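You operate a simulated robot arm through the tools that you are given. There is no shell and no other tool.

You are at the controls of a simulated robot arm. One attempt, no reset.

## Task
Clamp the foil in the jig, fold its edge and tape across it.
Fine: draw the bar back and put the tape runner back. Set down upright: tape runner. A coat counts when it lies all over at full strength: go over it till it gets no stronger.
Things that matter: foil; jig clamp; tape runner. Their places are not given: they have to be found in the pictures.

The check looks at the end state, three seconds after you hand in, the way a careful person would. Anything else that was tipped, shoved, dropped, spilled or broken makes it a failure. Flat cloth is picked up by pressing the open fingertips on it (5 to 10 N) and closing them slowly along it; thin cloth reads only 2 to 8 mm in the jaws.

## Robot
A 7-joint arm with a two-finger parallel gripper, fixed in place. Base frame: the origin is on the floor under the middle of its stand, x ahead of it, y to its left, z up. Units: m, rad, N and s.
It reaches about 1.046 m from its shoulder. Its first joint turns from -2.897 to 2.897 rad. Payload 1.57 kg.
Tool frame: the origin (TCP) lies between the finger pads and is the grasp point; the fingertips stand 0.03 m ahead of it; z points along the fingers, y is the line along which they close. Largest opening 0.08 m; finger width 0.017, thickness 0.012; the body of the gripper, 0.04 by 0.082 m, starts 0.08 m behind the TCP.
Orientation is that of the tool frame in the base frame, as a unit quaternion [w, x, y, z]. With the fingers straight down and closing along the base's y, the tool's x points along the base's -x, its y along +y and its z along -z.

## Interface
- The arm moves only by the tool send_rows. Its argument "targets" is a list of rows, each a list of 7 numbers: the shift along the base's x, y, z in m, then the turn, a rotation vector about the base's x, y, z in rad, then the closure, from 0 (fully open) to 1 (shut). In form: [[tx, ty, tz, rx, ry, rz, gripper], ...]. A call has 1 to 20 rows; each row shifts and turns the commanded pose from where the row before left it. A row lasts 0.2 s, in which the tool goes at most 0.05 m and 0.15 rad; a call with a longer step from one row to the next is refused whole, and so is a gripper value outside its range. A pose out of reach is approached as far as the arm can. The call stops where the force on the tool passes 50 N (or 10 N more than at its start, if that is more) or the arm is blocked; 0.2 s more then pass. The fingers move at their own pace (about 0.153 m/s each) and stop on an object; they squeeze with about 36 N. The grip force told is the motor's: it shows also when the fingers shut on nothing. Time passes only in rows, and 0.2 s behind the last, so rows that do not move let the fingers close. It gives the time, the measured TCP pose, the force on the tool (base axes), the opening and the grip force at its end, in the units of the frame above (readings bear some noise), with the torque about the TCP (base axes, N m) and any sound that the robot's microphone picked up.
- Cameras (640 x 400 px; columns grow to the right, rows downward): "scene" is fixed at [0.051, -0.6372, 1.7322]; the picture's right is [0.51, 0.86, 0.00], its down [0.85, -0.50, -0.16] and it looks along [-0.13, 0.08, -0.99] (base axes); focal length 261 px, centre (320, 200). "wrist" rides on the gripper at [0.072, -0.007, -0.122] in the tool frame; the picture's right is [0.09, 1.00, 0.00], its down [-0.84, 0.08, -0.54] and it looks along [-0.54, 0.05, 0.84] (tool axes); focal length 238 px, centre (320, 200).
- grab_frame(camera): a new picture of that camera. No time passes.
- measure_at(camera, pixels): for up to 12 pixels [column, row] of the newest picture of that camera ("zoom" is the newest enlarged one), the place [x, y, z] in the base frame of the surface seen there, good to about 0.003 m, but the place of the scene camera against the robot may be out by one fixed shift of up to 0.018 m in any direction. No time passes.
- inspect(camera, box): a new picture of the part [left, top, right, bottom] of that camera's present view, enlarged. No time passes.
- sign_off(): hands the job in; it is judged then, once.

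Unless the task says otherwise, let go and move clear before handing in.

The tools are called as name(argument=value, ...) on one line, values as JSON. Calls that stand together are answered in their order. send_rows: Moves the arm, as the interface text tells. Its arguments: {"type":"object","properties":{"targets":{"type":"array"}},"required":["targets"]} The other tools are called the same way: grab_frame (camera) takes a picture; measure_at (camera, pixels) gives the place of the surface under pixels of a picture; inspect (camera, box) takes an enlarged picture of a part of a camera's view; sign_off () hands the job in.

At the start:

```text
t: 0.0
eef_pos: [0.2391, -0.4701, 1.2826]
ee_rot: [0.0, 0.0, 1.0, 0.0]
ft_force: [1.0, -0.5, -0.6]
ft_torque: [0.0, -0.01, -0.05]
gripper_width: 0.08
grasp_force: 0.1
```

scene: 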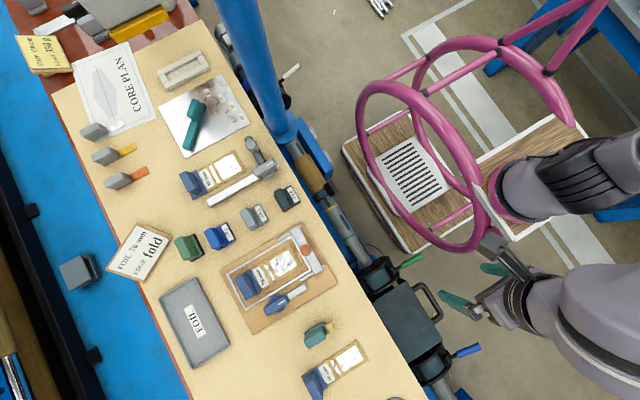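
wrist: 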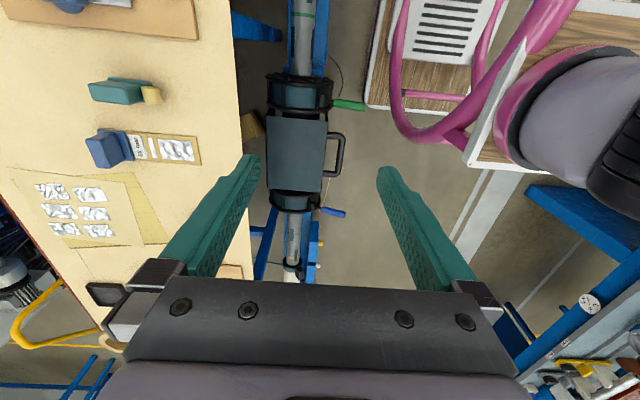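

The scene picture shows a bench with a note near (140,250), "FOIL" tray near (195,322), and a jig-like board near (280,275). I'll enlarge the areas to read notes and find the foil, clamp and tape runner.

inspect(camera="scene", box=[200, 210, 360, 340])

inspect(camera="scene", box=[80, 210, 260, 380])

inspect(camera="scene", box=[130, 40, 310, 220])

inspect(camera="scene", box=[0, 0, 180, 140])

inspect(camera="scene", box=[260, 280, 420, 400])

```text
3.08 times, centred on (280, 275) of scene
```

zoom: 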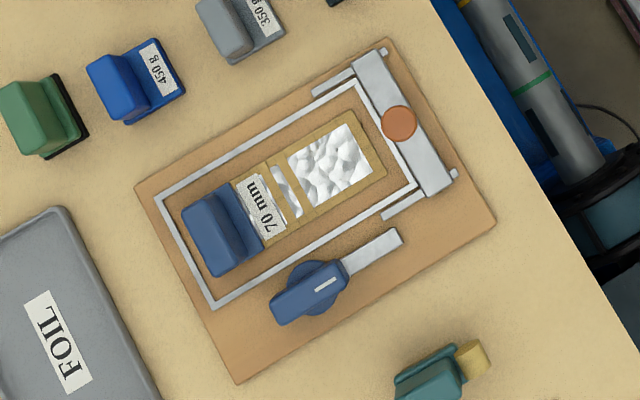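

```text
2.35 times, centred on (170, 295) of scene
```

zoom: 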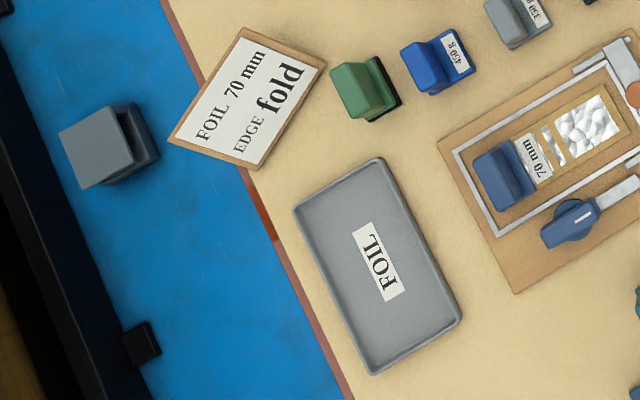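

```text
2.22 times, centred on (220, 130) of scene
```

zoom: 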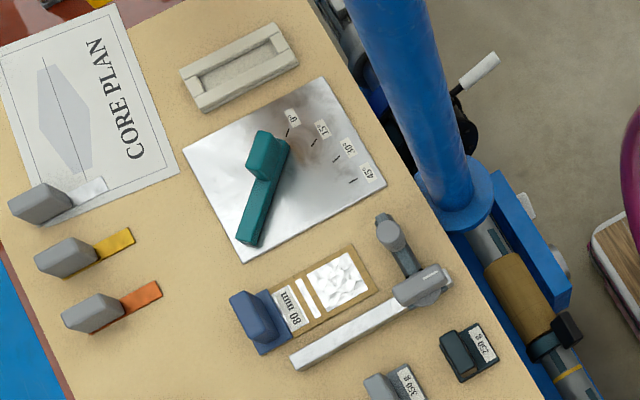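

```text
2.86 times, centred on (90, 70) of scene
```

zoom: 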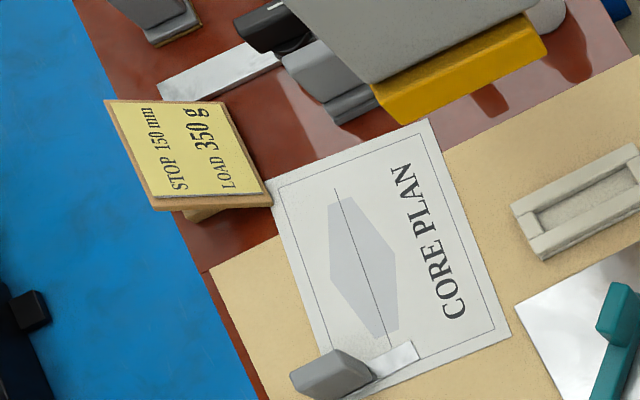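

```text
3.33 times, centred on (340, 340) of scene
```

zoom: 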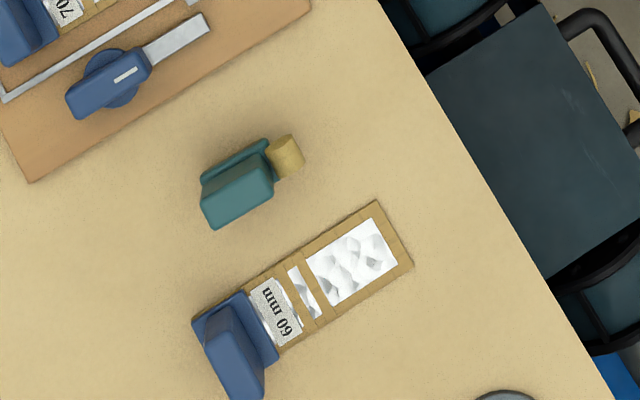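

The jig board is at about (280,275), holding a 70 mm foil with a blue grip, a rotary blue clamp at (285,300) and a bar with an orange knob at (303,250). The tape runner looks to be the teal thing at (318,333). I'll measure the points.

grab_frame(camera="scene")

measure_at(camera="scene", pixels=[[250, 287], [273, 271], [287, 263], [304, 250], [292, 232], [311, 267], [285, 300], [322, 288], [312, 337], [327, 326], [290, 340], [195, 322]])

measure_at(camera="scene", pixels=[[236, 272], [254, 307], [299, 233], [340, 275], [348, 372], [317, 382], [205, 183], [192, 183], [140, 250], [190, 248], [220, 235], [257, 215]])

```text
taken
```

scene: 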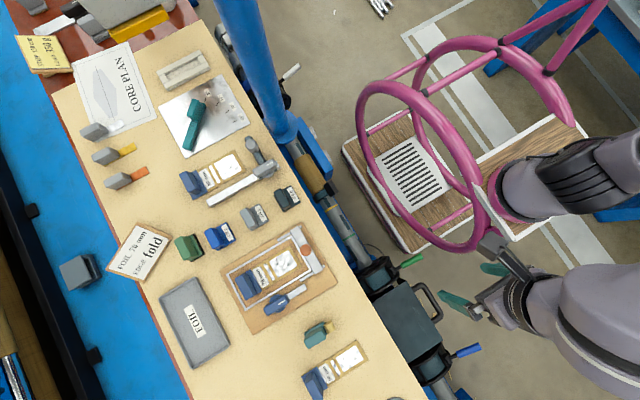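

```text
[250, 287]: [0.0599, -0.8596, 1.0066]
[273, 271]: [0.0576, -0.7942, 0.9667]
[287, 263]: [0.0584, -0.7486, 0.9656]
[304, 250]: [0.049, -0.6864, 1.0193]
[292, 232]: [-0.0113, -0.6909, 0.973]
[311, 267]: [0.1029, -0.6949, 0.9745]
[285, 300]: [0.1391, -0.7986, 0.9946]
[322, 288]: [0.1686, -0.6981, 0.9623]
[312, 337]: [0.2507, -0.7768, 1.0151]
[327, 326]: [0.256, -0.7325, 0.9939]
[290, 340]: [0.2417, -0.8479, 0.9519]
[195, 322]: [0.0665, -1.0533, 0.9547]
```

```text
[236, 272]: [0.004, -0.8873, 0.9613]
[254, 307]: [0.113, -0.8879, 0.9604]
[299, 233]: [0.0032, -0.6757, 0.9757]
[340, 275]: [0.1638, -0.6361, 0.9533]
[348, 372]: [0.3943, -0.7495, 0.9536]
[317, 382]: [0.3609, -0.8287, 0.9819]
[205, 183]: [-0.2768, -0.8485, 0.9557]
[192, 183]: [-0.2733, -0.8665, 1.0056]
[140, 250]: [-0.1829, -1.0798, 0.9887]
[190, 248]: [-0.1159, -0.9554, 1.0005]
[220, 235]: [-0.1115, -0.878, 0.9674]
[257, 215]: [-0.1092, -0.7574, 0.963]
```

The bench top is at z≈0.953, and the jig lies along the base axes with the foil's grip at (0.06,-0.86) and the bar at y≈-0.69. Before moving closer I'll check the tall obstacles (the blue post at (250,70), the pink ring).

measure_at(camera="scene", pixels=[[240, 30], [265, 100], [285, 140], [310, 180], [375, 90], [470, 230], [410, 310], [500, 250], [550, 190], [370, 270], [350, 230], [405, 260]])

inspect(camera="scene", box=[225, 225, 345, 300])

inspect(camera="scene", box=[260, 270, 350, 360])

```text
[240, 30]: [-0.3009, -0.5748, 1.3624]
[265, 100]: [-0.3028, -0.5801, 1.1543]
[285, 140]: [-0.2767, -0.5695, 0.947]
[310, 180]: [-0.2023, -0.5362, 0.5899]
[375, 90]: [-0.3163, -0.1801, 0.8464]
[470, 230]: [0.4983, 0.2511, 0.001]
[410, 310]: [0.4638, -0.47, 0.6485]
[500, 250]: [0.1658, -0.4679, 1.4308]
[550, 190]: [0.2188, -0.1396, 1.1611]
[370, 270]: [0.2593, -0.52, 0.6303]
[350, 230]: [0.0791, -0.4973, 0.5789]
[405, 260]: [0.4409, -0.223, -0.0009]
```

```text
5.33 times, centred on (285, 262) of scene
```

zoom: 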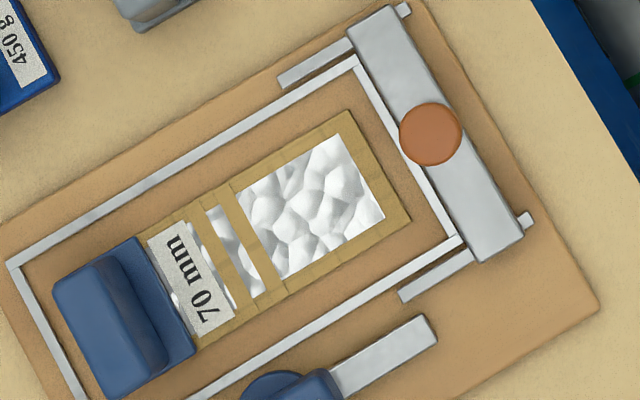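

```text
4.44 times, centred on (305, 315) of scene
```

zoom: 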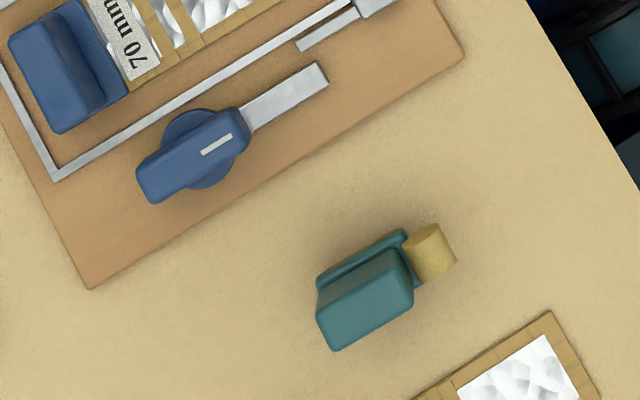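

The post stands at about (-0.30,-0.58), clear of my path if I stay at x > -0.15. I'll move the wrist camera to look down at the jig.

send_rows(targets=[[-0.03, -0.027, 0, 0, 0, 0, 0], [-0.03, -0.027, 0, 0, 0, 0, 0], [-0.03, -0.027, 0, 0, 0, 0, 0], [-0.03, -0.027, 0, 0, 0, 0, 0], [-0.03, -0.027, 0, 0, 0, 0, 0], [-0.03, -0.027, 0, 0, 0, 0, 0], [-0.03, -0.027, 0, 0, 0, 0, 0], [-0.03, -0.027, 0, 0, 0, 0, 0], [-0.03, -0.027, 0, 0, 0, 0, 0], [-0.03, -0.027, 0, 0, 0, 0, 0], [0, 0, 0, 0, 0, 0, 0]])

grab_frame(camera="wrist")

```text
t: 2.4
eef_pos: [-0.0623, -0.7406, 1.2813]
ee_rot: [0.0, 0.0, 1.0, 0.001]
ft_force: [-0.1, 0.0, 0.7]
ft_torque: [-0.02, 0.04, 0.01]
gripper_width: 0.0802
grasp_force: 0.1
```

```text
taken
```

wrist: 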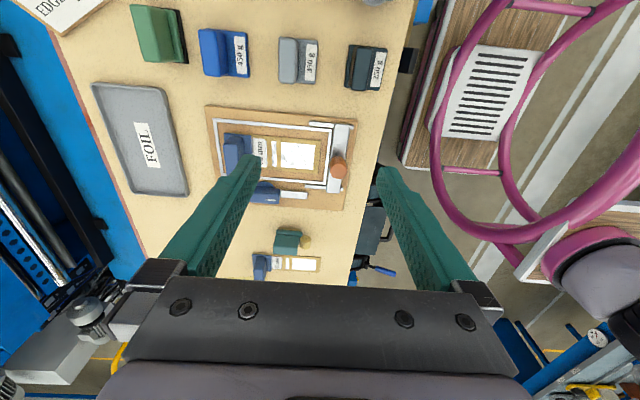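

The jig shows at (280,155) in the wrist view, partly behind the left finger. I'll shift to centre it between the fingers and come a bit lower.

send_rows(targets=[[-0.01, -0.025, -0.03, 0, 0, 0, 0], [-0.01, -0.025, -0.03, 0, 0, 0, 0], [-0.01, -0.025, -0.03, 0, 0, 0, 0], [-0.01, 0, -0.02, 0, 0, 0, 0], [0, 0, 0, 0, 0, 0, 0]])

grab_frame(camera="wrist")

inspect(camera="wrist", box=[220, 90, 420, 220])

```text
t: 3.6
eef_pos: [-0.1013, -0.8138, 1.1716]
ee_rot: [0.0, 0.0, 1.0, 0.0]
ft_force: [-0.4, -0.3, -0.2]
ft_torque: [0.01, 0.01, 0.03]
gripper_width: 0.0797
grasp_force: 0.0
```

```text
taken
```

wrist: 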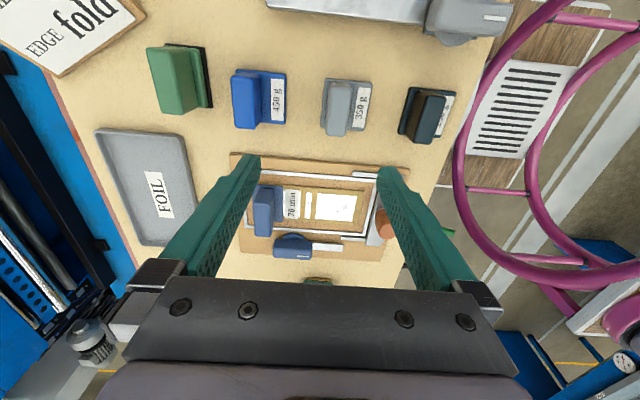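

```text
3.08 times, centred on (320, 155) of wrist
```

zoom: 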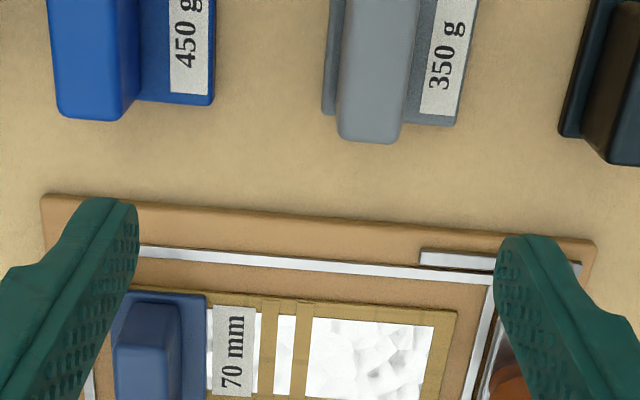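

The jig lies low in the picture (row 215), partly behind the fingers; moving +x will bring it up between them.

send_rows(targets=[[0.04, 0.01, 0, 0, 0, 0, 0], [0.04, 0, 0, 0, 0, 0, 0], [0.03, 0, 0, 0, 0, 0, 0], [0, 0, 0, 0, 0, 0, 0]])

grab_frame(camera="wrist")

inspect(camera="wrist", box=[220, 50, 420, 180])

```text
t: 4.6
eef_pos: [0.0096, -0.8047, 1.1705]
ee_rot: [0.001, 0.0, 1.0, 0.001]
ft_force: [-0.3, -0.5, -0.1]
ft_torque: [0.01, -0.04, 0.03]
gripper_width: 0.08
grasp_force: 0.1
```

```text
taken
```

wrist: 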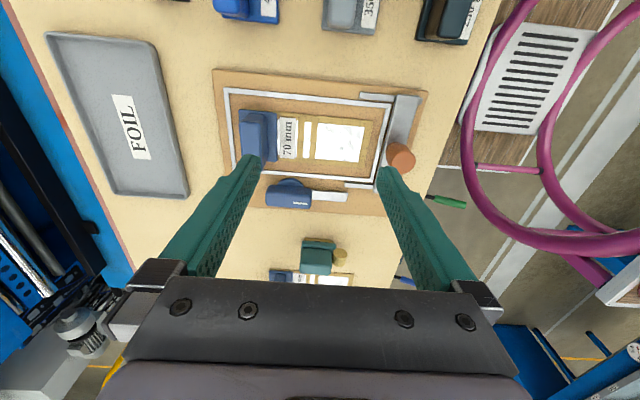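

```text
3.08 times, centred on (320, 115) of wrist
```

zoom: 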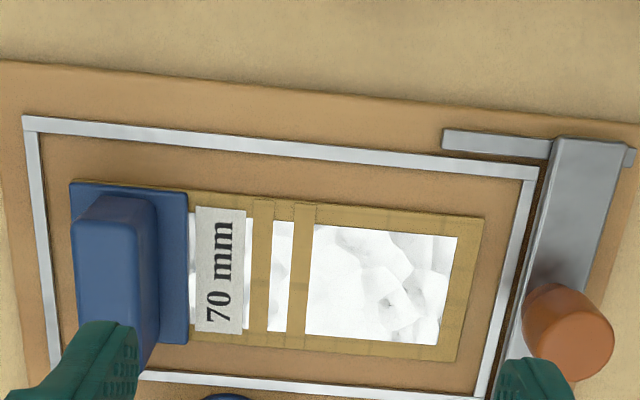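

The jig is now clear at (320,140). I'll measure key points in the wrist view: foil card corners, frame, bar ends, knob, and clamp.

measure_at(camera="wrist", pixels=[[227, 90], [392, 103], [376, 185], [214, 70], [427, 92], [400, 98], [402, 153], [364, 95], [372, 119], [366, 167], [240, 112], [350, 185]])

measure_at(camera="wrist", pixels=[[270, 195], [290, 190], [306, 187], [320, 195], [343, 197], [285, 207], [277, 120], [262, 125], [245, 125], [255, 150], [318, 255], [340, 255]])

inspect(camera="wrist", box=[250, 150, 410, 250])

```text
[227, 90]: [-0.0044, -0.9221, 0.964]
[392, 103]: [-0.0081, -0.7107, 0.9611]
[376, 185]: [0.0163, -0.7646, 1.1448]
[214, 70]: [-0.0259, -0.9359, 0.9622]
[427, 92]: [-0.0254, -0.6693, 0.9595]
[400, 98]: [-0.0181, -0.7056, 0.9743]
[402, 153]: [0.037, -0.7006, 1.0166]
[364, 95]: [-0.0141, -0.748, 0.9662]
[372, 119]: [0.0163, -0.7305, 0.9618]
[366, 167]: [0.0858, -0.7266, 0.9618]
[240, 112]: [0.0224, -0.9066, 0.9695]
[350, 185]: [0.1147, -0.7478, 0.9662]
```

```text
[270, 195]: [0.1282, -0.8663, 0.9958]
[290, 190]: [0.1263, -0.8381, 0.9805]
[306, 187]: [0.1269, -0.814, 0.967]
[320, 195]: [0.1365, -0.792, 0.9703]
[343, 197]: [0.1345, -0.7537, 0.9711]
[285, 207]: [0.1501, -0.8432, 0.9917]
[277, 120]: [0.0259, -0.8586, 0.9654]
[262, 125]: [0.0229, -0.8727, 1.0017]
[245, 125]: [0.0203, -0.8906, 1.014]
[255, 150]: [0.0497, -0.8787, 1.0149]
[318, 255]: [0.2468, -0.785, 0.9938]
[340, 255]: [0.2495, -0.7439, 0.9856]
```

```text
4.00 times, centred on (330, 200) of wrist
```

zoom: 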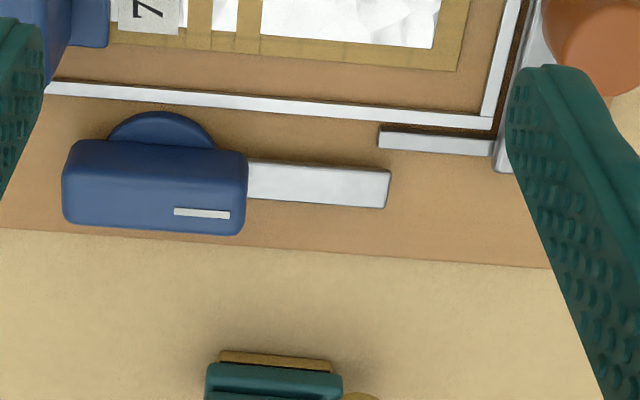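

From the wrist view: foil card spans x 0.016–0.086 with its free edge at y≈-0.729, the bar lies along x at y≈-0.70 with its knob at (0.037,-0.70,1.017), and the clamp handle is around (0.135,-0.85) with its finger pointing +y. The scene camera seems off by about (+0.01,+0.014). Now I'll look at the tape runner from close up.

send_rows(targets=[[0.045, 0.01, 0, 0, 0, 0, 0], [0.045, 0.01, 0, 0, 0, 0, 0], [0.045, 0.01, 0, 0, 0, 0, 0], [0.04, 0, -0.02, 0, 0, 0, 0], [0.02, 0, -0.02, 0, 0, 0, 0], [0, 0, 0, 0, 0, 0, 0]])

grab_frame(camera="wrist")

inspect(camera="wrist", box=[260, 70, 400, 170])

```text
t: 6.0
eef_pos: [0.2035, -0.775, 1.133]
ee_rot: [-0.001, -0.001, 1.0, 0.0]
ft_force: [-1.0, -0.4, -0.1]
ft_torque: [0.02, -0.01, -0.02]
gripper_width: 0.0798
grasp_force: 0.1
```

```text
taken
```

wrist: 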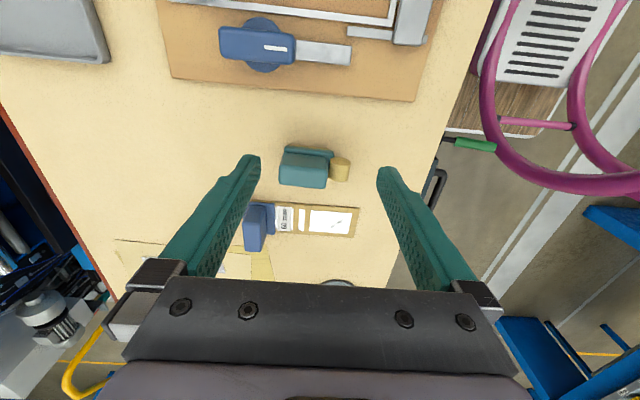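

```text
4.00 times, centred on (330, 120) of wrist
```

zoom: 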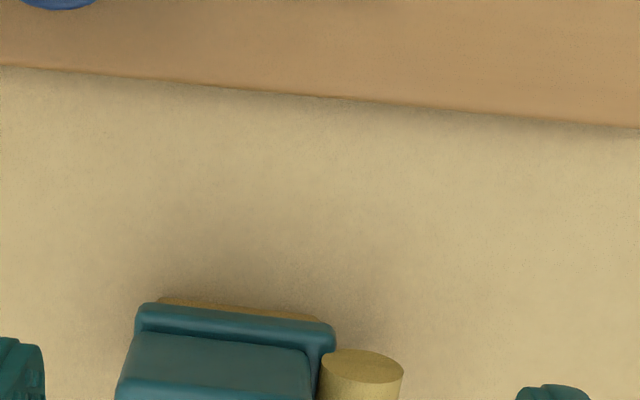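

I see the clamp well at (257,45) and the runner at (307,167). I'll measure both and enlarge.

measure_at(camera="wrist", pixels=[[220, 43], [257, 45], [293, 48], [262, 20], [263, 72], [300, 52], [351, 55], [325, 55], [245, 30], [265, 33], [240, 60], [285, 63]])

inspect(camera="wrist", box=[210, 10, 370, 110])

inspect(camera="wrist", box=[265, 130, 375, 210])

measure_at(camera="wrist", pixels=[[283, 153], [329, 155], [282, 183], [325, 187], [303, 170], [305, 150], [340, 165], [340, 158], [349, 170], [333, 175], [303, 185], [310, 148]])

```text
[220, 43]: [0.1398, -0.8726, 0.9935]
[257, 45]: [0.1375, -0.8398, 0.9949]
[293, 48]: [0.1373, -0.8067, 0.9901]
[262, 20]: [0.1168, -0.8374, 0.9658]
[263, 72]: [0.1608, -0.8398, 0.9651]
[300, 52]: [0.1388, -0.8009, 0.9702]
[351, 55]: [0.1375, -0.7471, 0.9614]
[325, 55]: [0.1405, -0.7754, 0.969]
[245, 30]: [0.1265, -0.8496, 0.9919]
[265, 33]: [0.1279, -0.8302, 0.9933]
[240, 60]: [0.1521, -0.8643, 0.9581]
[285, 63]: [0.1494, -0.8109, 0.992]
```

```text
4.00 times, centred on (290, 60) of wrist
```

zoom: 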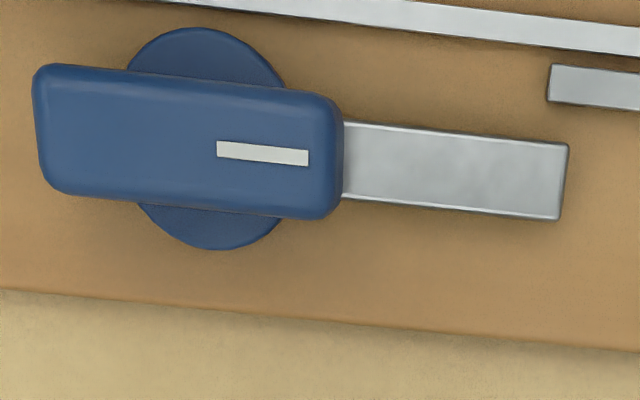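

```text
5.00 times, centred on (320, 170) of wrist
```

zoom: 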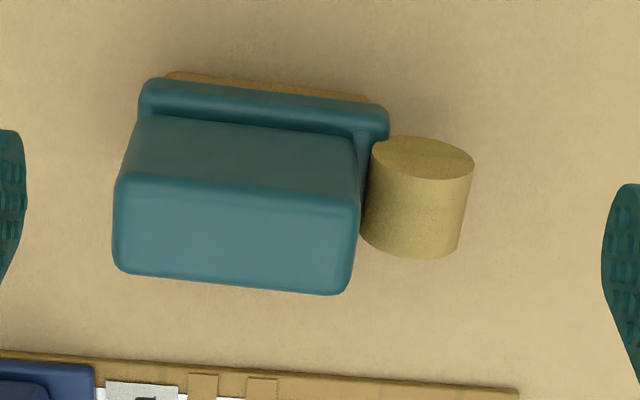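

```text
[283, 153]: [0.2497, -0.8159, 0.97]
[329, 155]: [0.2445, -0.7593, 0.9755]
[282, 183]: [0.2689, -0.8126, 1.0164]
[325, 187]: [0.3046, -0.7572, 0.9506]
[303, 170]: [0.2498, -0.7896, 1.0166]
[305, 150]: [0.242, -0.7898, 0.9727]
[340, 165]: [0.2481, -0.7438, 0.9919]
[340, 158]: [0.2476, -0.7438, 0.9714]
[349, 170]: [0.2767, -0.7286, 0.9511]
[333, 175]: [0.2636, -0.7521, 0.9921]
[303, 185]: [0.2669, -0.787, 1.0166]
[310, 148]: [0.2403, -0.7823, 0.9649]
```

The clamp's disc is centred near (0.138,-0.839), handle along y (top z≈0.994, about 24 mm wide), finger reaching to y≈-0.747; turning it +90° about z should lay the finger over the foil label. I'll rotate the tool -90° so the fingers close along x, hovering over the handle.

send_rows(targets=[[-0.006, -0.006, 0.002, 0, 0, -0.1428, 0], [-0.006, -0.006, 0.002, 0, 0, -0.1428, 0], [-0.006, -0.006, 0.002, 0, 0, -0.1428, 0], [-0.006, -0.006, 0.002, 0, 0, -0.1428, 0], [-0.006, -0.006, 0.002, 0, 0, -0.1428, 0], [-0.006, -0.006, 0.002, 0, 0, -0.1428, 0], [-0.006, -0.006, 0.002, 0, 0, -0.1428, 0], [-0.006, -0.006, 0.002, 0, 0, -0.1428, 0], [-0.006, -0.006, 0.002, 0, 0, -0.1428, 0], [-0.006, -0.005, 0.002, 0, 0, -0.1428, 0], [-0.0055, -0.005, 0, 0, 0, -0.1428, 0], [0, 0, 0, 0, 0, 0, 0]])

grab_frame(camera="wrist")

grab_frame(camera="scene")

```text
t: 8.6
eef_pos: [0.1377, -0.8383, 1.1535]
ee_rot: [0.0, 0.707, 0.707, 0.001]
ft_force: [-0.2, 0.0, -0.1]
ft_torque: [0.05, -0.01, -0.02]
gripper_width: 0.0801
grasp_force: 0.1
```

```text
taken
```

wrist: 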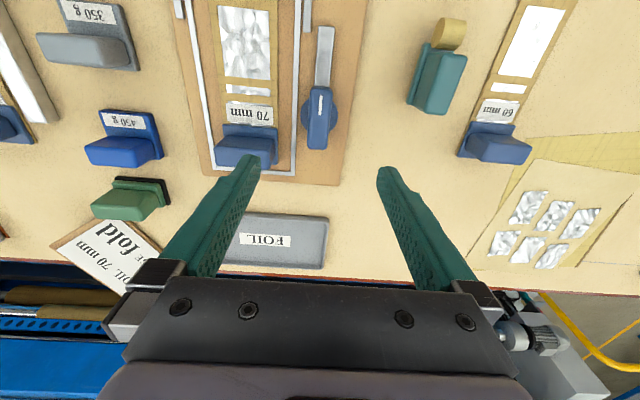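

```text
taken
```

scene: 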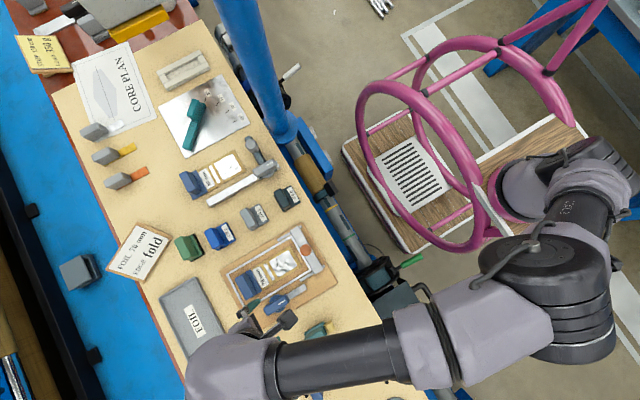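

The wrist view now shows a further sheet at (540,215) with six foil patches; I'll enlarge it and the clamp/foil from this side and measure the clamp again.

inspect(camera="wrist", box=[440, 120, 640, 280])

measure_at(camera="wrist", pixels=[[320, 115], [318, 145], [306, 125], [335, 125], [320, 92], [325, 60], [302, 110], [338, 110], [325, 30], [246, 130], [270, 130], [250, 155]])

inspect(camera="wrist", box=[180, 0, 360, 180])

```text
2.50 times, centred on (540, 200) of wrist
```

zoom: 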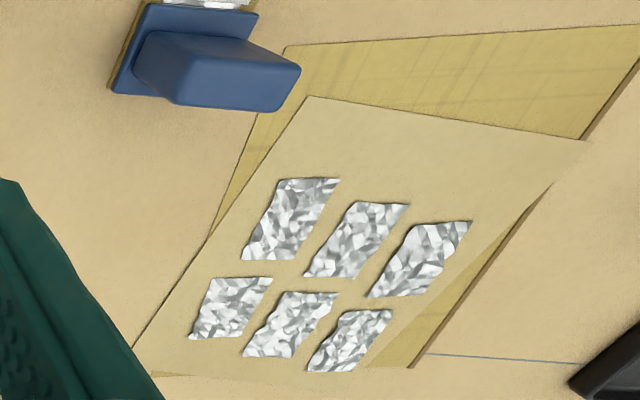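

```text
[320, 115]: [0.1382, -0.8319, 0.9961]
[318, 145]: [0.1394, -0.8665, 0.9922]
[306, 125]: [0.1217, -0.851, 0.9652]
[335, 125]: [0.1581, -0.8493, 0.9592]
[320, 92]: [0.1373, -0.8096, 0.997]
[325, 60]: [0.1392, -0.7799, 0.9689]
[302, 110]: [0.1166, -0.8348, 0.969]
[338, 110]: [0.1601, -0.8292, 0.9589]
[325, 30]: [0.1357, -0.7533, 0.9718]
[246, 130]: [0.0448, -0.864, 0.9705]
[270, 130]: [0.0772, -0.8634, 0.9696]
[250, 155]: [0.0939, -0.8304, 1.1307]
```

```text
2.22 times, centred on (270, 90) of wrist
```

zoom: 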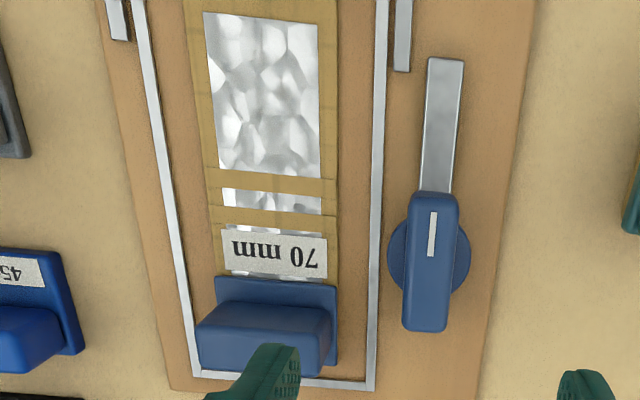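

The handle is centred at x≈0.138, z top ≈0.996. I'll descend with the fingers open to TCP z≈1.004.

send_rows(targets=[[0.0005, -0.001, -0.04, 0, 0, 0, 0], [0, 0, -0.04, 0, 0, 0, 0], [0, 0, -0.035, 0, 0, 0, 0], [0, 0, -0.02, 0, 0, 0, 0], [0, 0, -0.0145, 0, 0, 0, 0], [0, 0, 0, 0, 0, 0, 0]])

grab_frame(camera="wrist")

```text
t: 10.0
eef_pos: [0.1376, -0.8393, 1.0021]
ee_rot: [0.0, 0.707, 0.708, 0.0]
ft_force: [-0.4, 0.2, -0.3]
ft_torque: [-0.03, -0.01, 0.01]
gripper_width: 0.0802
grasp_force: 0.0
```

```text
taken
```

wrist: 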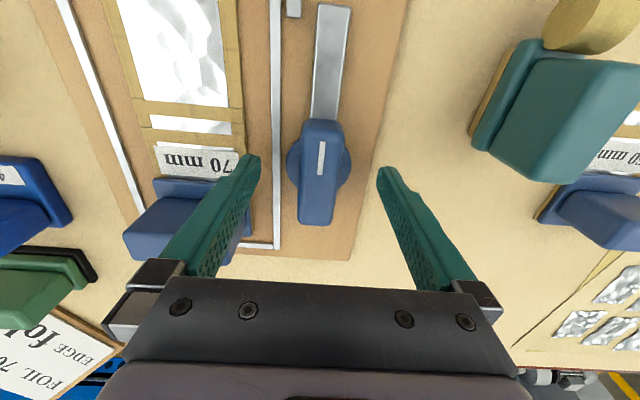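

No contact, and the handle sits between the fingers. I'll close on it in steps.

send_rows(targets=[[0, 0, 0, 0, 0, 0, 0.4], [0, 0, 0, 0, 0, 0, 0.6], [0, 0, 0, 0, 0, 0, 0.75], [0, 0, 0, 0, 0, 0, 1.0], [0, 0, 0, 0, 0, 0, 1.0]])

```text
t: 11.2
eef_pos: [0.1361, -0.8393, 1.0032]
ee_rot: [0.001, 0.707, 0.707, 0.0]
ft_force: [-5.9, -1.0, -2.5]
ft_torque: [-0.26, 0.06, -0.04]
gripper_width: 0.0259
grasp_force: 36.9
```

The grip holds a 26 mm wide handle (36.9 N) with a small -x push, so the handle's centre is ~1.5 mm toward -x. I'll correct that and start to turn +z in small steps, watching the force.

send_rows(targets=[[-0.0015, 0, 0, 0, 0, 0, 1.0], [0, 0, 0, 0, 0, 0.08, 1.0], [0, 0, 0, 0, 0, 0.08, 1.0], [0, 0, 0, 0, 0, 0.08, 1.0], [0, 0, 0, 0, 0, 0, 1.0]])

grab_frame(camera="wrist")

```text
t: 12.4
eef_pos: [0.1366, -0.84, 1.0026]
ee_rot: [0.0, 0.617, 0.787, 0.0]
ft_force: [-4.3, 3.3, 7.5]
ft_torque: [0.9, 0.06, 0.07]
gripper_width: 0.0261
grasp_force: 36.8
```

```text
taken
```

wrist: 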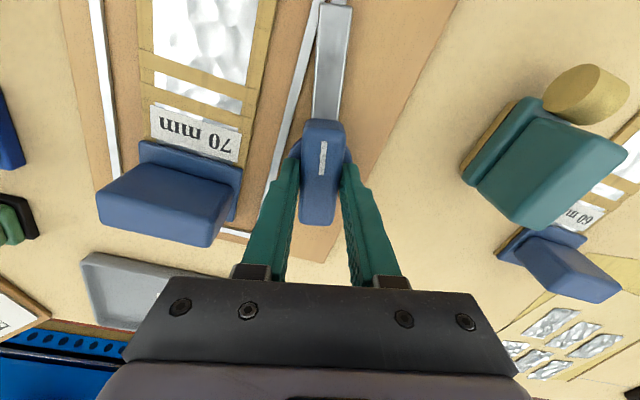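

The clamp turns with the tool (finger now slanting over the rail) at low force. I'll go on turning.

send_rows(targets=[[0, 0, 0, 0, 0, 0.09, 1.0], [0, 0, 0, 0, 0, 0.09, 1.0], [0, 0, 0, 0, 0, 0.09, 1.0], [0, 0, 0, 0, 0, 0.09, 1.0], [0, 0, 0, 0, 0, 0.09, 1.0], [0, 0, 0, 0, 0, 0, 1.0]])

grab_frame(camera="wrist")

```text
t: 13.8
eef_pos: [0.1361, -0.8388, 1.003]
ee_rot: [-0.001, 0.425, 0.905, -0.001]
ft_force: [-14.9, -4.4, -0.8]
ft_torque: [-0.88, -0.37, 0.01]
gripper_width: 0.0257
grasp_force: 36.9
```

```text
taken
```

wrist: 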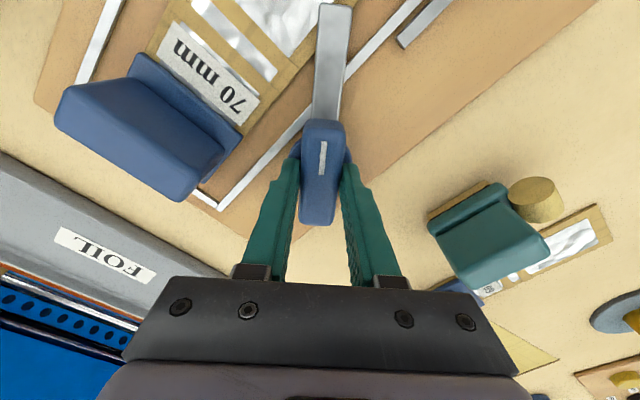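

It has turned about 0.69 rad; the -x force says to shift by ~1.5 mm toward -x. I'll correct that and continue.

send_rows(targets=[[-0.0015, -0.0005, 0, 0, 0, 0, 1.0], [0, 0, 0, 0, 0, 0.09, 1.0], [0, 0, 0, 0, 0, 0.09, 1.0], [0, 0, 0, 0, 0, 0.09, 1.0], [0, 0, 0, 0, 0, 0.09, 1.0], [0, 0, 0, 0, 0, 0, 1.0]])

grab_frame(camera="wrist")

```text
t: 15.2
eef_pos: [0.1356, -0.8389, 1.003]
ee_rot: [0.0, 0.256, 0.967, 0.001]
ft_force: [-8.6, 4.4, -3.2]
ft_torque: [0.0, 0.61, 0.01]
gripper_width: 0.026
grasp_force: 37.2
```

```text
taken
```

wrist: 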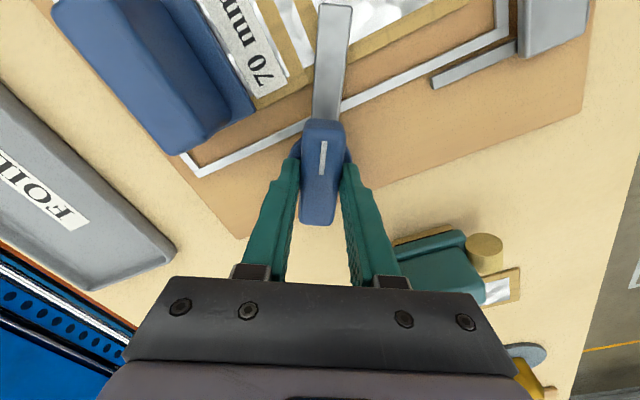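

About 0.52 rad remain; the finger is now over the foil card. I'll turn on while watching for a stop or click.

send_rows(targets=[[-0.0008, 0.0, 0, 0, 0, 0.09, 1.0], [0, 0, 0, 0, 0, 0.09, 1.0], [0, 0, 0, 0, 0, 0.09, 1.0], [0, 0, 0, 0, 0, 0.09, 1.0], [0, 0, 0, 0, 0, 0, 1.0]])

grab_frame(camera="wrist")

```text
t: 16.4
eef_pos: [0.1361, -0.8384, 1.0024]
ee_rot: [0.0, 0.078, 0.997, 0.0]
ft_force: [-1.8, 2.7, -7.9]
ft_torque: [-0.18, 0.07, 0.04]
gripper_width: 0.0256
grasp_force: 37.3
```

```text
taken
```

wrist: 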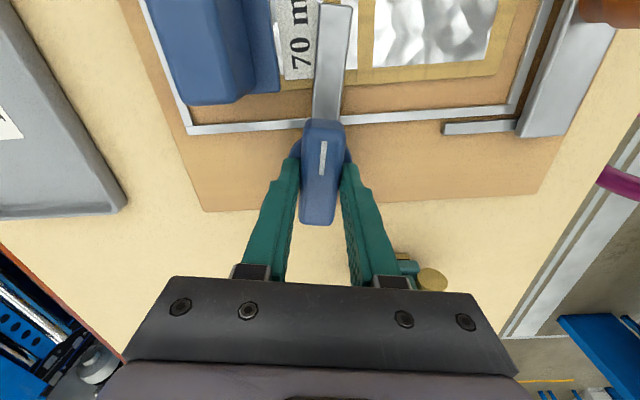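

Remaining to square: 0.156 rad. I'll finish the turn and check for a stop.

send_rows(targets=[[0, 0, 0, 0, 0, 0.05, 1.0], [0, 0, 0, 0, 0, 0.05, 1.0], [0, 0, 0, 0, 0, 0.05, 1.0], [0, 0, 0, 0, 0, 0, 1.0]])

grab_frame(camera="wrist")

```text
t: 17.4
eef_pos: [0.1361, -0.8393, 1.0019]
ee_rot: [0.0, 0.004, 1.0, 0.0]
ft_force: [-0.2, 0.1, -2.1]
ft_torque: [0.21, -0.94, 0.0]
gripper_width: 0.0258
grasp_force: 37.6
```

```text
taken
```

wrist: 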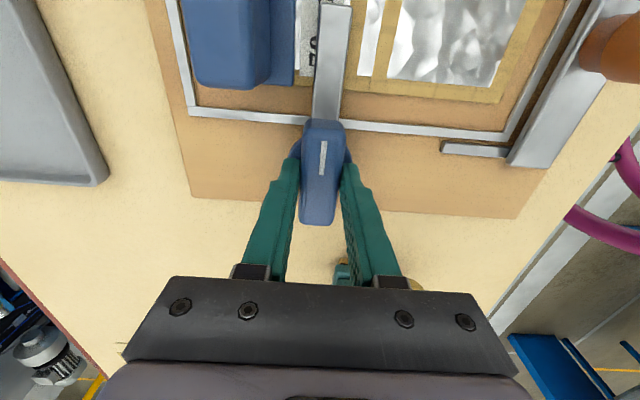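

The clamp is at about 90° with no sound or stop torque yet. I'll nudge a little further to see whether there is a stop.

send_rows(targets=[[0, 0, 0, 0, 0, 0.04, 1.0], [0, 0, 0, 0, 0, 0.04, 1.0], [0, 0, 0, 0, 0, 0, 1.0]])

grab_frame(camera="wrist")

```text
t: 18.2
eef_pos: [0.136, -0.8393, 1.0035]
ee_rot: [-0.001, -0.035, 0.999, 0.001]
ft_force: [0.4, -2.7, -3.0]
ft_torque: [-0.13, -0.07, -1.09]
gripper_width: 0.027
grasp_force: 37.2
```

```text
taken
```

wrist: 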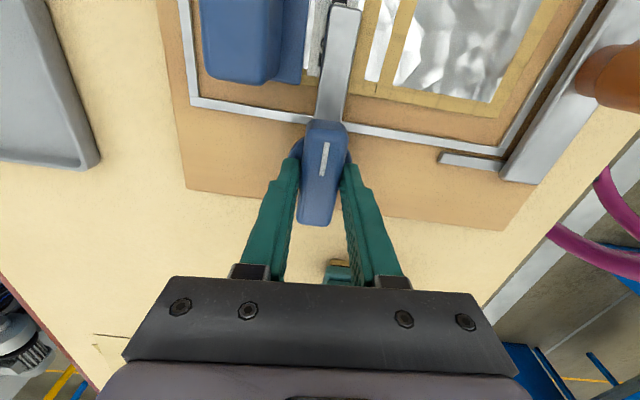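

A -1.09 N·m torque and the slight slip show the clamp has met its stop. I'll relieve the twist, open, and rise to look.

send_rows(targets=[[0, 0, 0, 0, 0, -0.04, 1.0], [0, 0, 0, 0, 0, 0, 0.5], [0, 0, 0, 0, 0, 0, 0.0], [0, 0, 0, 0, 0, 0, 0.0], [0, 0, 0.04, 0, 0, 0, 0.0], [0, 0, 0.04, 0, 0, 0, 0.0], [0, 0, 0.04, 0, 0, 0, 0.0], [-0.03, 0, 0.03, 0, 0, -0.03, 0.0], [-0.04, 0, 0, 0, 0, 0, 0.0], [0, 0, 0, 0, 0, 0, 0]])

grab_frame(camera="wrist")

inspect(camera="wrist", box=[200, 40, 440, 190])

```text
t: 20.4
eef_pos: [0.0652, -0.8407, 1.155]
ee_rot: [0.0, 0.0, 1.0, 0.0]
ft_force: [0.0, 0.1, 0.4]
ft_torque: [0.02, -0.02, 0.01]
gripper_width: 0.0801
grasp_force: 0.1
```

```text
taken
```

wrist: 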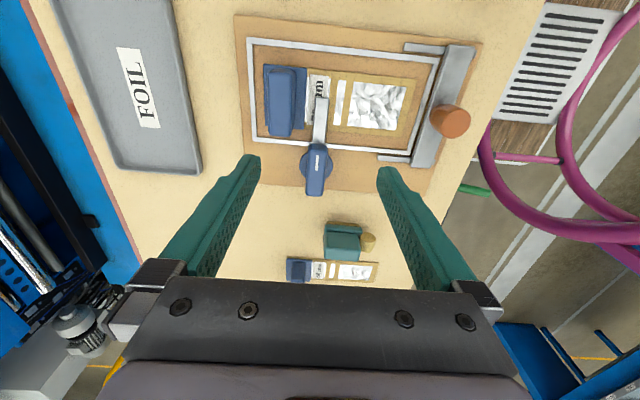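

```text
2.67 times, centred on (320, 115) of wrist
```

zoom: 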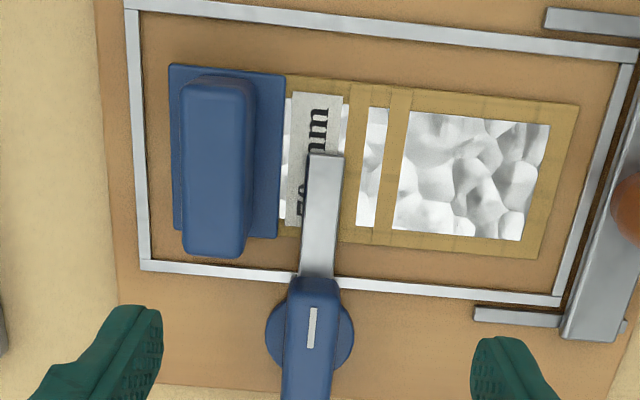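

The clamp finger now lies across the foil at (320,115). Next the bar: I'll measure its knob, ends and rails.

measure_at(camera="wrist", pixels=[[450, 114], [433, 112], [468, 122], [452, 105], [448, 130], [460, 50], [425, 160], [410, 45], [385, 158], [412, 80], [400, 130], [445, 90]])

inspect(camera="wrist", box=[360, 30, 500, 180])

```text
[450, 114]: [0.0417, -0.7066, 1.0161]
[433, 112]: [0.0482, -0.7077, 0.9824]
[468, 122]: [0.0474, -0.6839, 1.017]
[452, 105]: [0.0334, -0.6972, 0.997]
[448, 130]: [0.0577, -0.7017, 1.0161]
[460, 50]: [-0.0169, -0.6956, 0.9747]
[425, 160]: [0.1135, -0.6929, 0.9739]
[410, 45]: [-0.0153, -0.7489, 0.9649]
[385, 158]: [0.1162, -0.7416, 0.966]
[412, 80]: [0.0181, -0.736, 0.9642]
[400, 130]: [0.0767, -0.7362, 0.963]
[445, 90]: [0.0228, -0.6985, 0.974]
```

```text
2.67 times, centred on (430, 105) of wrist
```

zoom: 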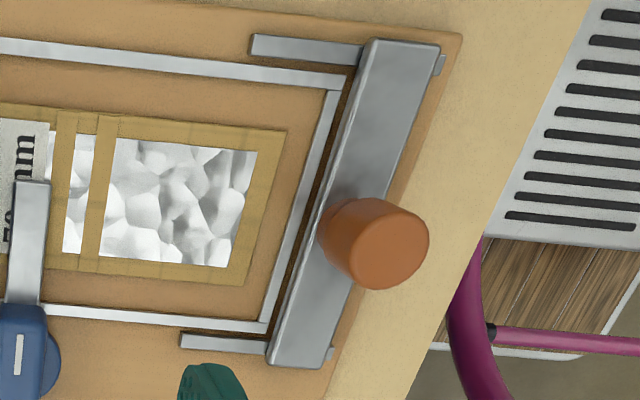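

The knob's top centre should be near (457,125); I'll measure it more exactly.

measure_at(camera="wrist", pixels=[[457, 125], [470, 120], [446, 126], [455, 137], [458, 114], [464, 132], [447, 70], [470, 72], [430, 135], [462, 155], [440, 45], [474, 48]])

```text
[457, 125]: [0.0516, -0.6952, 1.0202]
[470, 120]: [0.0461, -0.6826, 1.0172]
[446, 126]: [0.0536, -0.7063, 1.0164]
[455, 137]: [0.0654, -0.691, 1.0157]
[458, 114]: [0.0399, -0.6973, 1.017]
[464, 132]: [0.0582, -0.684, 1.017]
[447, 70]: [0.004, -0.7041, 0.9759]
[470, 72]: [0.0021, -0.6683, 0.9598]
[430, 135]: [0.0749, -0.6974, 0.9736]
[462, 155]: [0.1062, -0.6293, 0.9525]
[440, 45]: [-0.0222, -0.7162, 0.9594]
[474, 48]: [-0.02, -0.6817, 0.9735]
```

The knob is centred near (0.051,-0.695), top z≈1.017. I'll go over it and descend to TCP z≈1.010 with open fingers straddling it in y.

send_rows(targets=[[-0.0035, 0.04, 0, 0, 0, 0, 0], [-0.0035, 0.04, 0, 0, 0, 0, 0], [-0.0035, 0.04, 0, 0, 0, 0, 0], [-0.0035, 0.0257, 0, 0, 0, 0, 0], [0, 0, -0.04, 0, 0, 0, 0], [0, 0, -0.04, 0, 0, 0, 0], [0, 0, -0.035, 0, 0, 0, 0], [0, 0, -0.02, 0, 0, 0, 0], [0, 0, -0.01, 0, 0, 0, 0], [0, 0, 0, 0, 0, 0, 0]])

grab_frame(camera="wrist")

```text
t: 22.6
eef_pos: [0.0521, -0.695, 1.0073]
ee_rot: [0.0, 0.0, 1.0, 0.0]
ft_force: [0.1, 0.0, 1.2]
ft_torque: [0.01, 0.04, -0.01]
gripper_width: 0.0801
grasp_force: 0.1
```

```text
taken
```

wrist: 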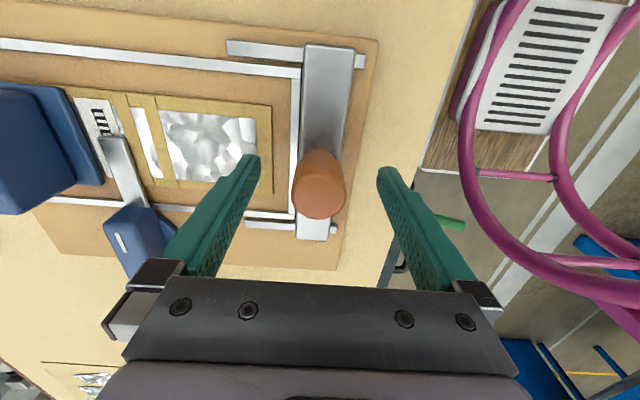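

The knob sits between the fingers at (320,185). I'll close on it.

send_rows(targets=[[0, 0, 0, 0, 0, 0, 0.3], [0, 0, 0, 0, 0, 0, 0.5], [0, 0, 0, 0, 0, 0, 0.7], [0, 0, 0, 0, 0, 0, 1.0], [0, 0, 0, 0, 0, 0, 1.0]])

grab_frame(camera="wrist")

```text
t: 23.8
eef_pos: [0.0516, -0.6947, 1.0083]
ee_rot: [0.0, 0.0, 1.0, 0.0]
ft_force: [-0.3, -7.9, 0.7]
ft_torque: [0.73, 0.1, 0.0]
gripper_width: 0.0317
grasp_force: 40.5
```

```text
taken
```

wrist: 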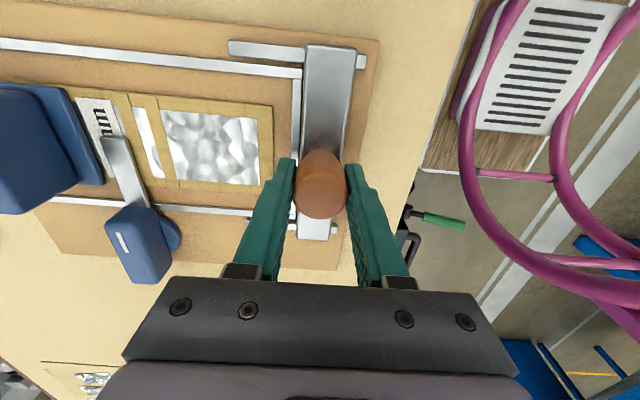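

Knob held (31.7 mm). I'll slide the bar toward -y in small steps, watching force and sound.

send_rows(targets=[[0, -0.008, 0, 0, 0, 0, 1.0], [0, -0.008, 0, 0, 0, 0, 1.0], [0, 0, 0, 0, 0, 0, 1.0]])

grab_frame(camera="wrist")

```text
t: 24.6
eef_pos: [0.0512, -0.7099, 1.0079]
ee_rot: [-0.001, 0.0, 1.0, 0.001]
ft_force: [4.4, 0.0, 7.3]
ft_torque: [0.73, 0.09, -0.06]
gripper_width: 0.0317
grasp_force: 39.8
```

```text
taken
```

wrist: 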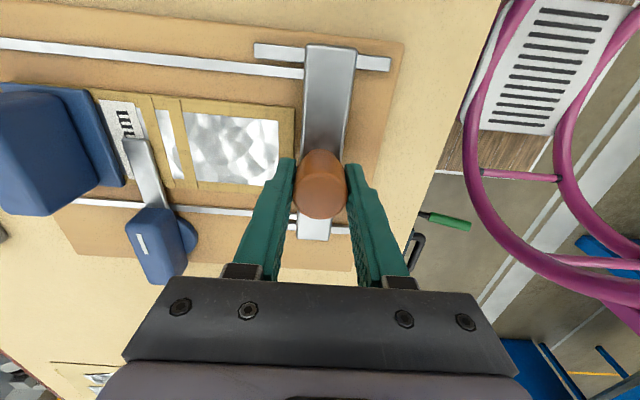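

The bar slides freely along its rails. I'll continue toward -y.

send_rows(targets=[[0, -0.008, 0, 0, 0, 0, 1.0], [0, -0.008, 0, 0, 0, 0, 1.0], [0, -0.008, 0, 0, 0, 0, 1.0], [0, 0, 0, 0, 0, 0, 1.0]])

grab_frame(camera="wrist")

```text
t: 25.6
eef_pos: [0.0508, -0.7335, 1.0077]
ee_rot: [0.001, 0.0, 1.0, 0.0]
ft_force: [2.9, 0.4, 2.4]
ft_torque: [-0.74, -0.64, -0.09]
gripper_width: 0.0318
grasp_force: 40.7
```

```text
taken
```

wrist: 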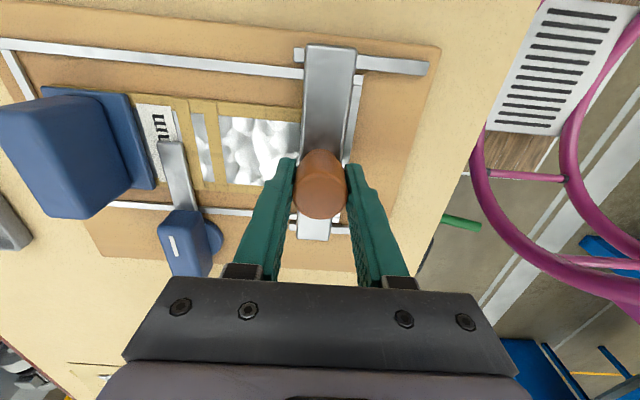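

The bar now covers the foil's end with the rails almost used up. I'll go on to its stop gently.

send_rows(targets=[[0, -0.006, 0, 0, 0, 0, 1.0], [0, -0.006, 0, 0, 0, 0, 1.0], [0, -0.004, 0, 0, 0, 0, 1.0], [0, 0, 0, 0, 0, 0, 1.0]])

grab_frame(camera="wrist")

```text
t: 26.2
eef_pos: [0.05, -0.7359, 1.0093]
ee_rot: [0.002, 0.004, 1.0, 0.007]
ft_force: [6.6, 26.9, 18.4]
ft_torque: [-0.85, 0.14, -0.14]
gripper_width: 0.0321
grasp_force: 40.2
stopped in row 2: the force on the tool passed its limit at 58 N (the readings are from after the stop); the commanded pose is now the measured one
```

```text
taken
```

wrist: 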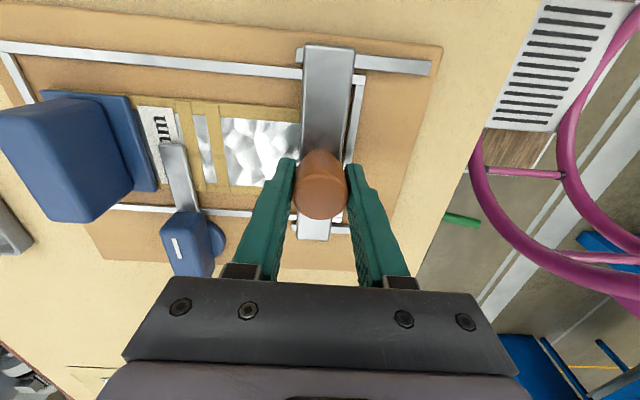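

The bar met its far stop at y≈-0.736 (58 N). Now I'll draw it back to where it started (y≈-0.695), gently near the end.

send_rows(targets=[[0, 0.006, 0, 0, 0, 0, 1.0], [0, 0.008, 0, 0, 0, 0, 1.0], [0, 0.008, 0, 0, 0, 0, 1.0], [0, 0.008, 0, 0, 0, 0, 1.0], [0, 0.006, 0, 0, 0, 0, 1.0], [0, 0.004, 0, 0, 0, 0, 1.0], [0, 0, 0, 0, 0, 0, 1.0]])

grab_frame(camera="wrist")

inspect(camera="wrist", box=[60, 20, 380, 220])

```text
t: 27.8
eef_pos: [0.0502, -0.6995, 1.0076]
ee_rot: [0.001, 0.002, 1.0, 0.005]
ft_force: [9.0, -0.8, 30.6]
ft_torque: [-1.38, -0.08, -0.05]
gripper_width: 0.0319
grasp_force: 40.1
```

```text
taken
```

wrist: 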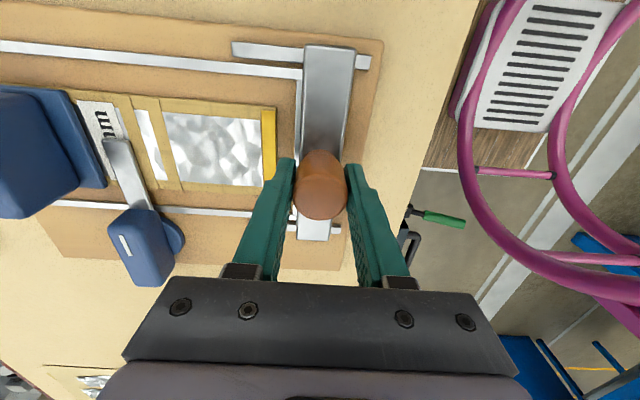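

```text
2.00 times, centred on (220, 120) of wrist
```

zoom: 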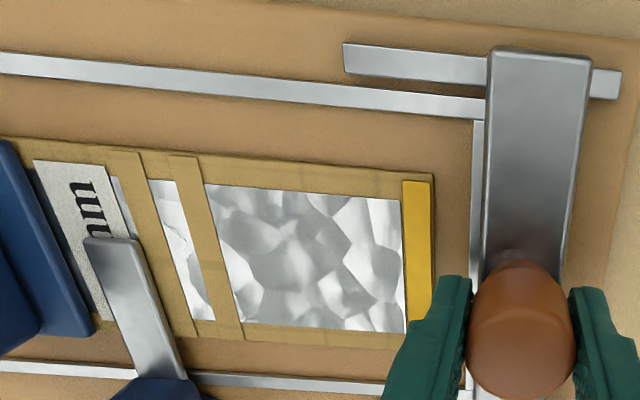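

The fold took: a bright yellow folded strip shows at the card's end (268,145). The bar is ~4 mm short of its starting place and the tool presses down a bit; I'll ease that and finish the draw-back.

send_rows(targets=[[0, 0, 0.0015, 0, 0, 0, 1.0], [0, 0.002, 0, 0, 0, 0, 1.0], [0, 0.002, 0, 0, 0, 0, 1.0], [0, 0, 0, 0, 0, 0, 1.0]])

grab_frame(camera="wrist")

```text
t: 28.8
eef_pos: [0.0518, -0.6958, 1.0066]
ee_rot: [0.001, 0.001, 1.0, 0.006]
ft_force: [6.3, -12.3, 7.2]
ft_torque: [-1.7, -0.24, 0.02]
gripper_width: 0.0316
grasp_force: 40.1
```

```text
taken
```

wrist: 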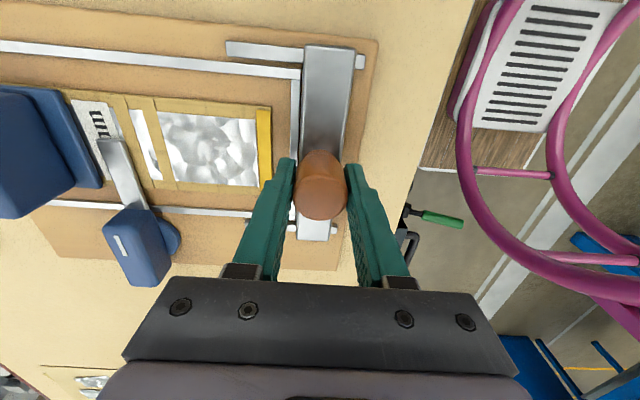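

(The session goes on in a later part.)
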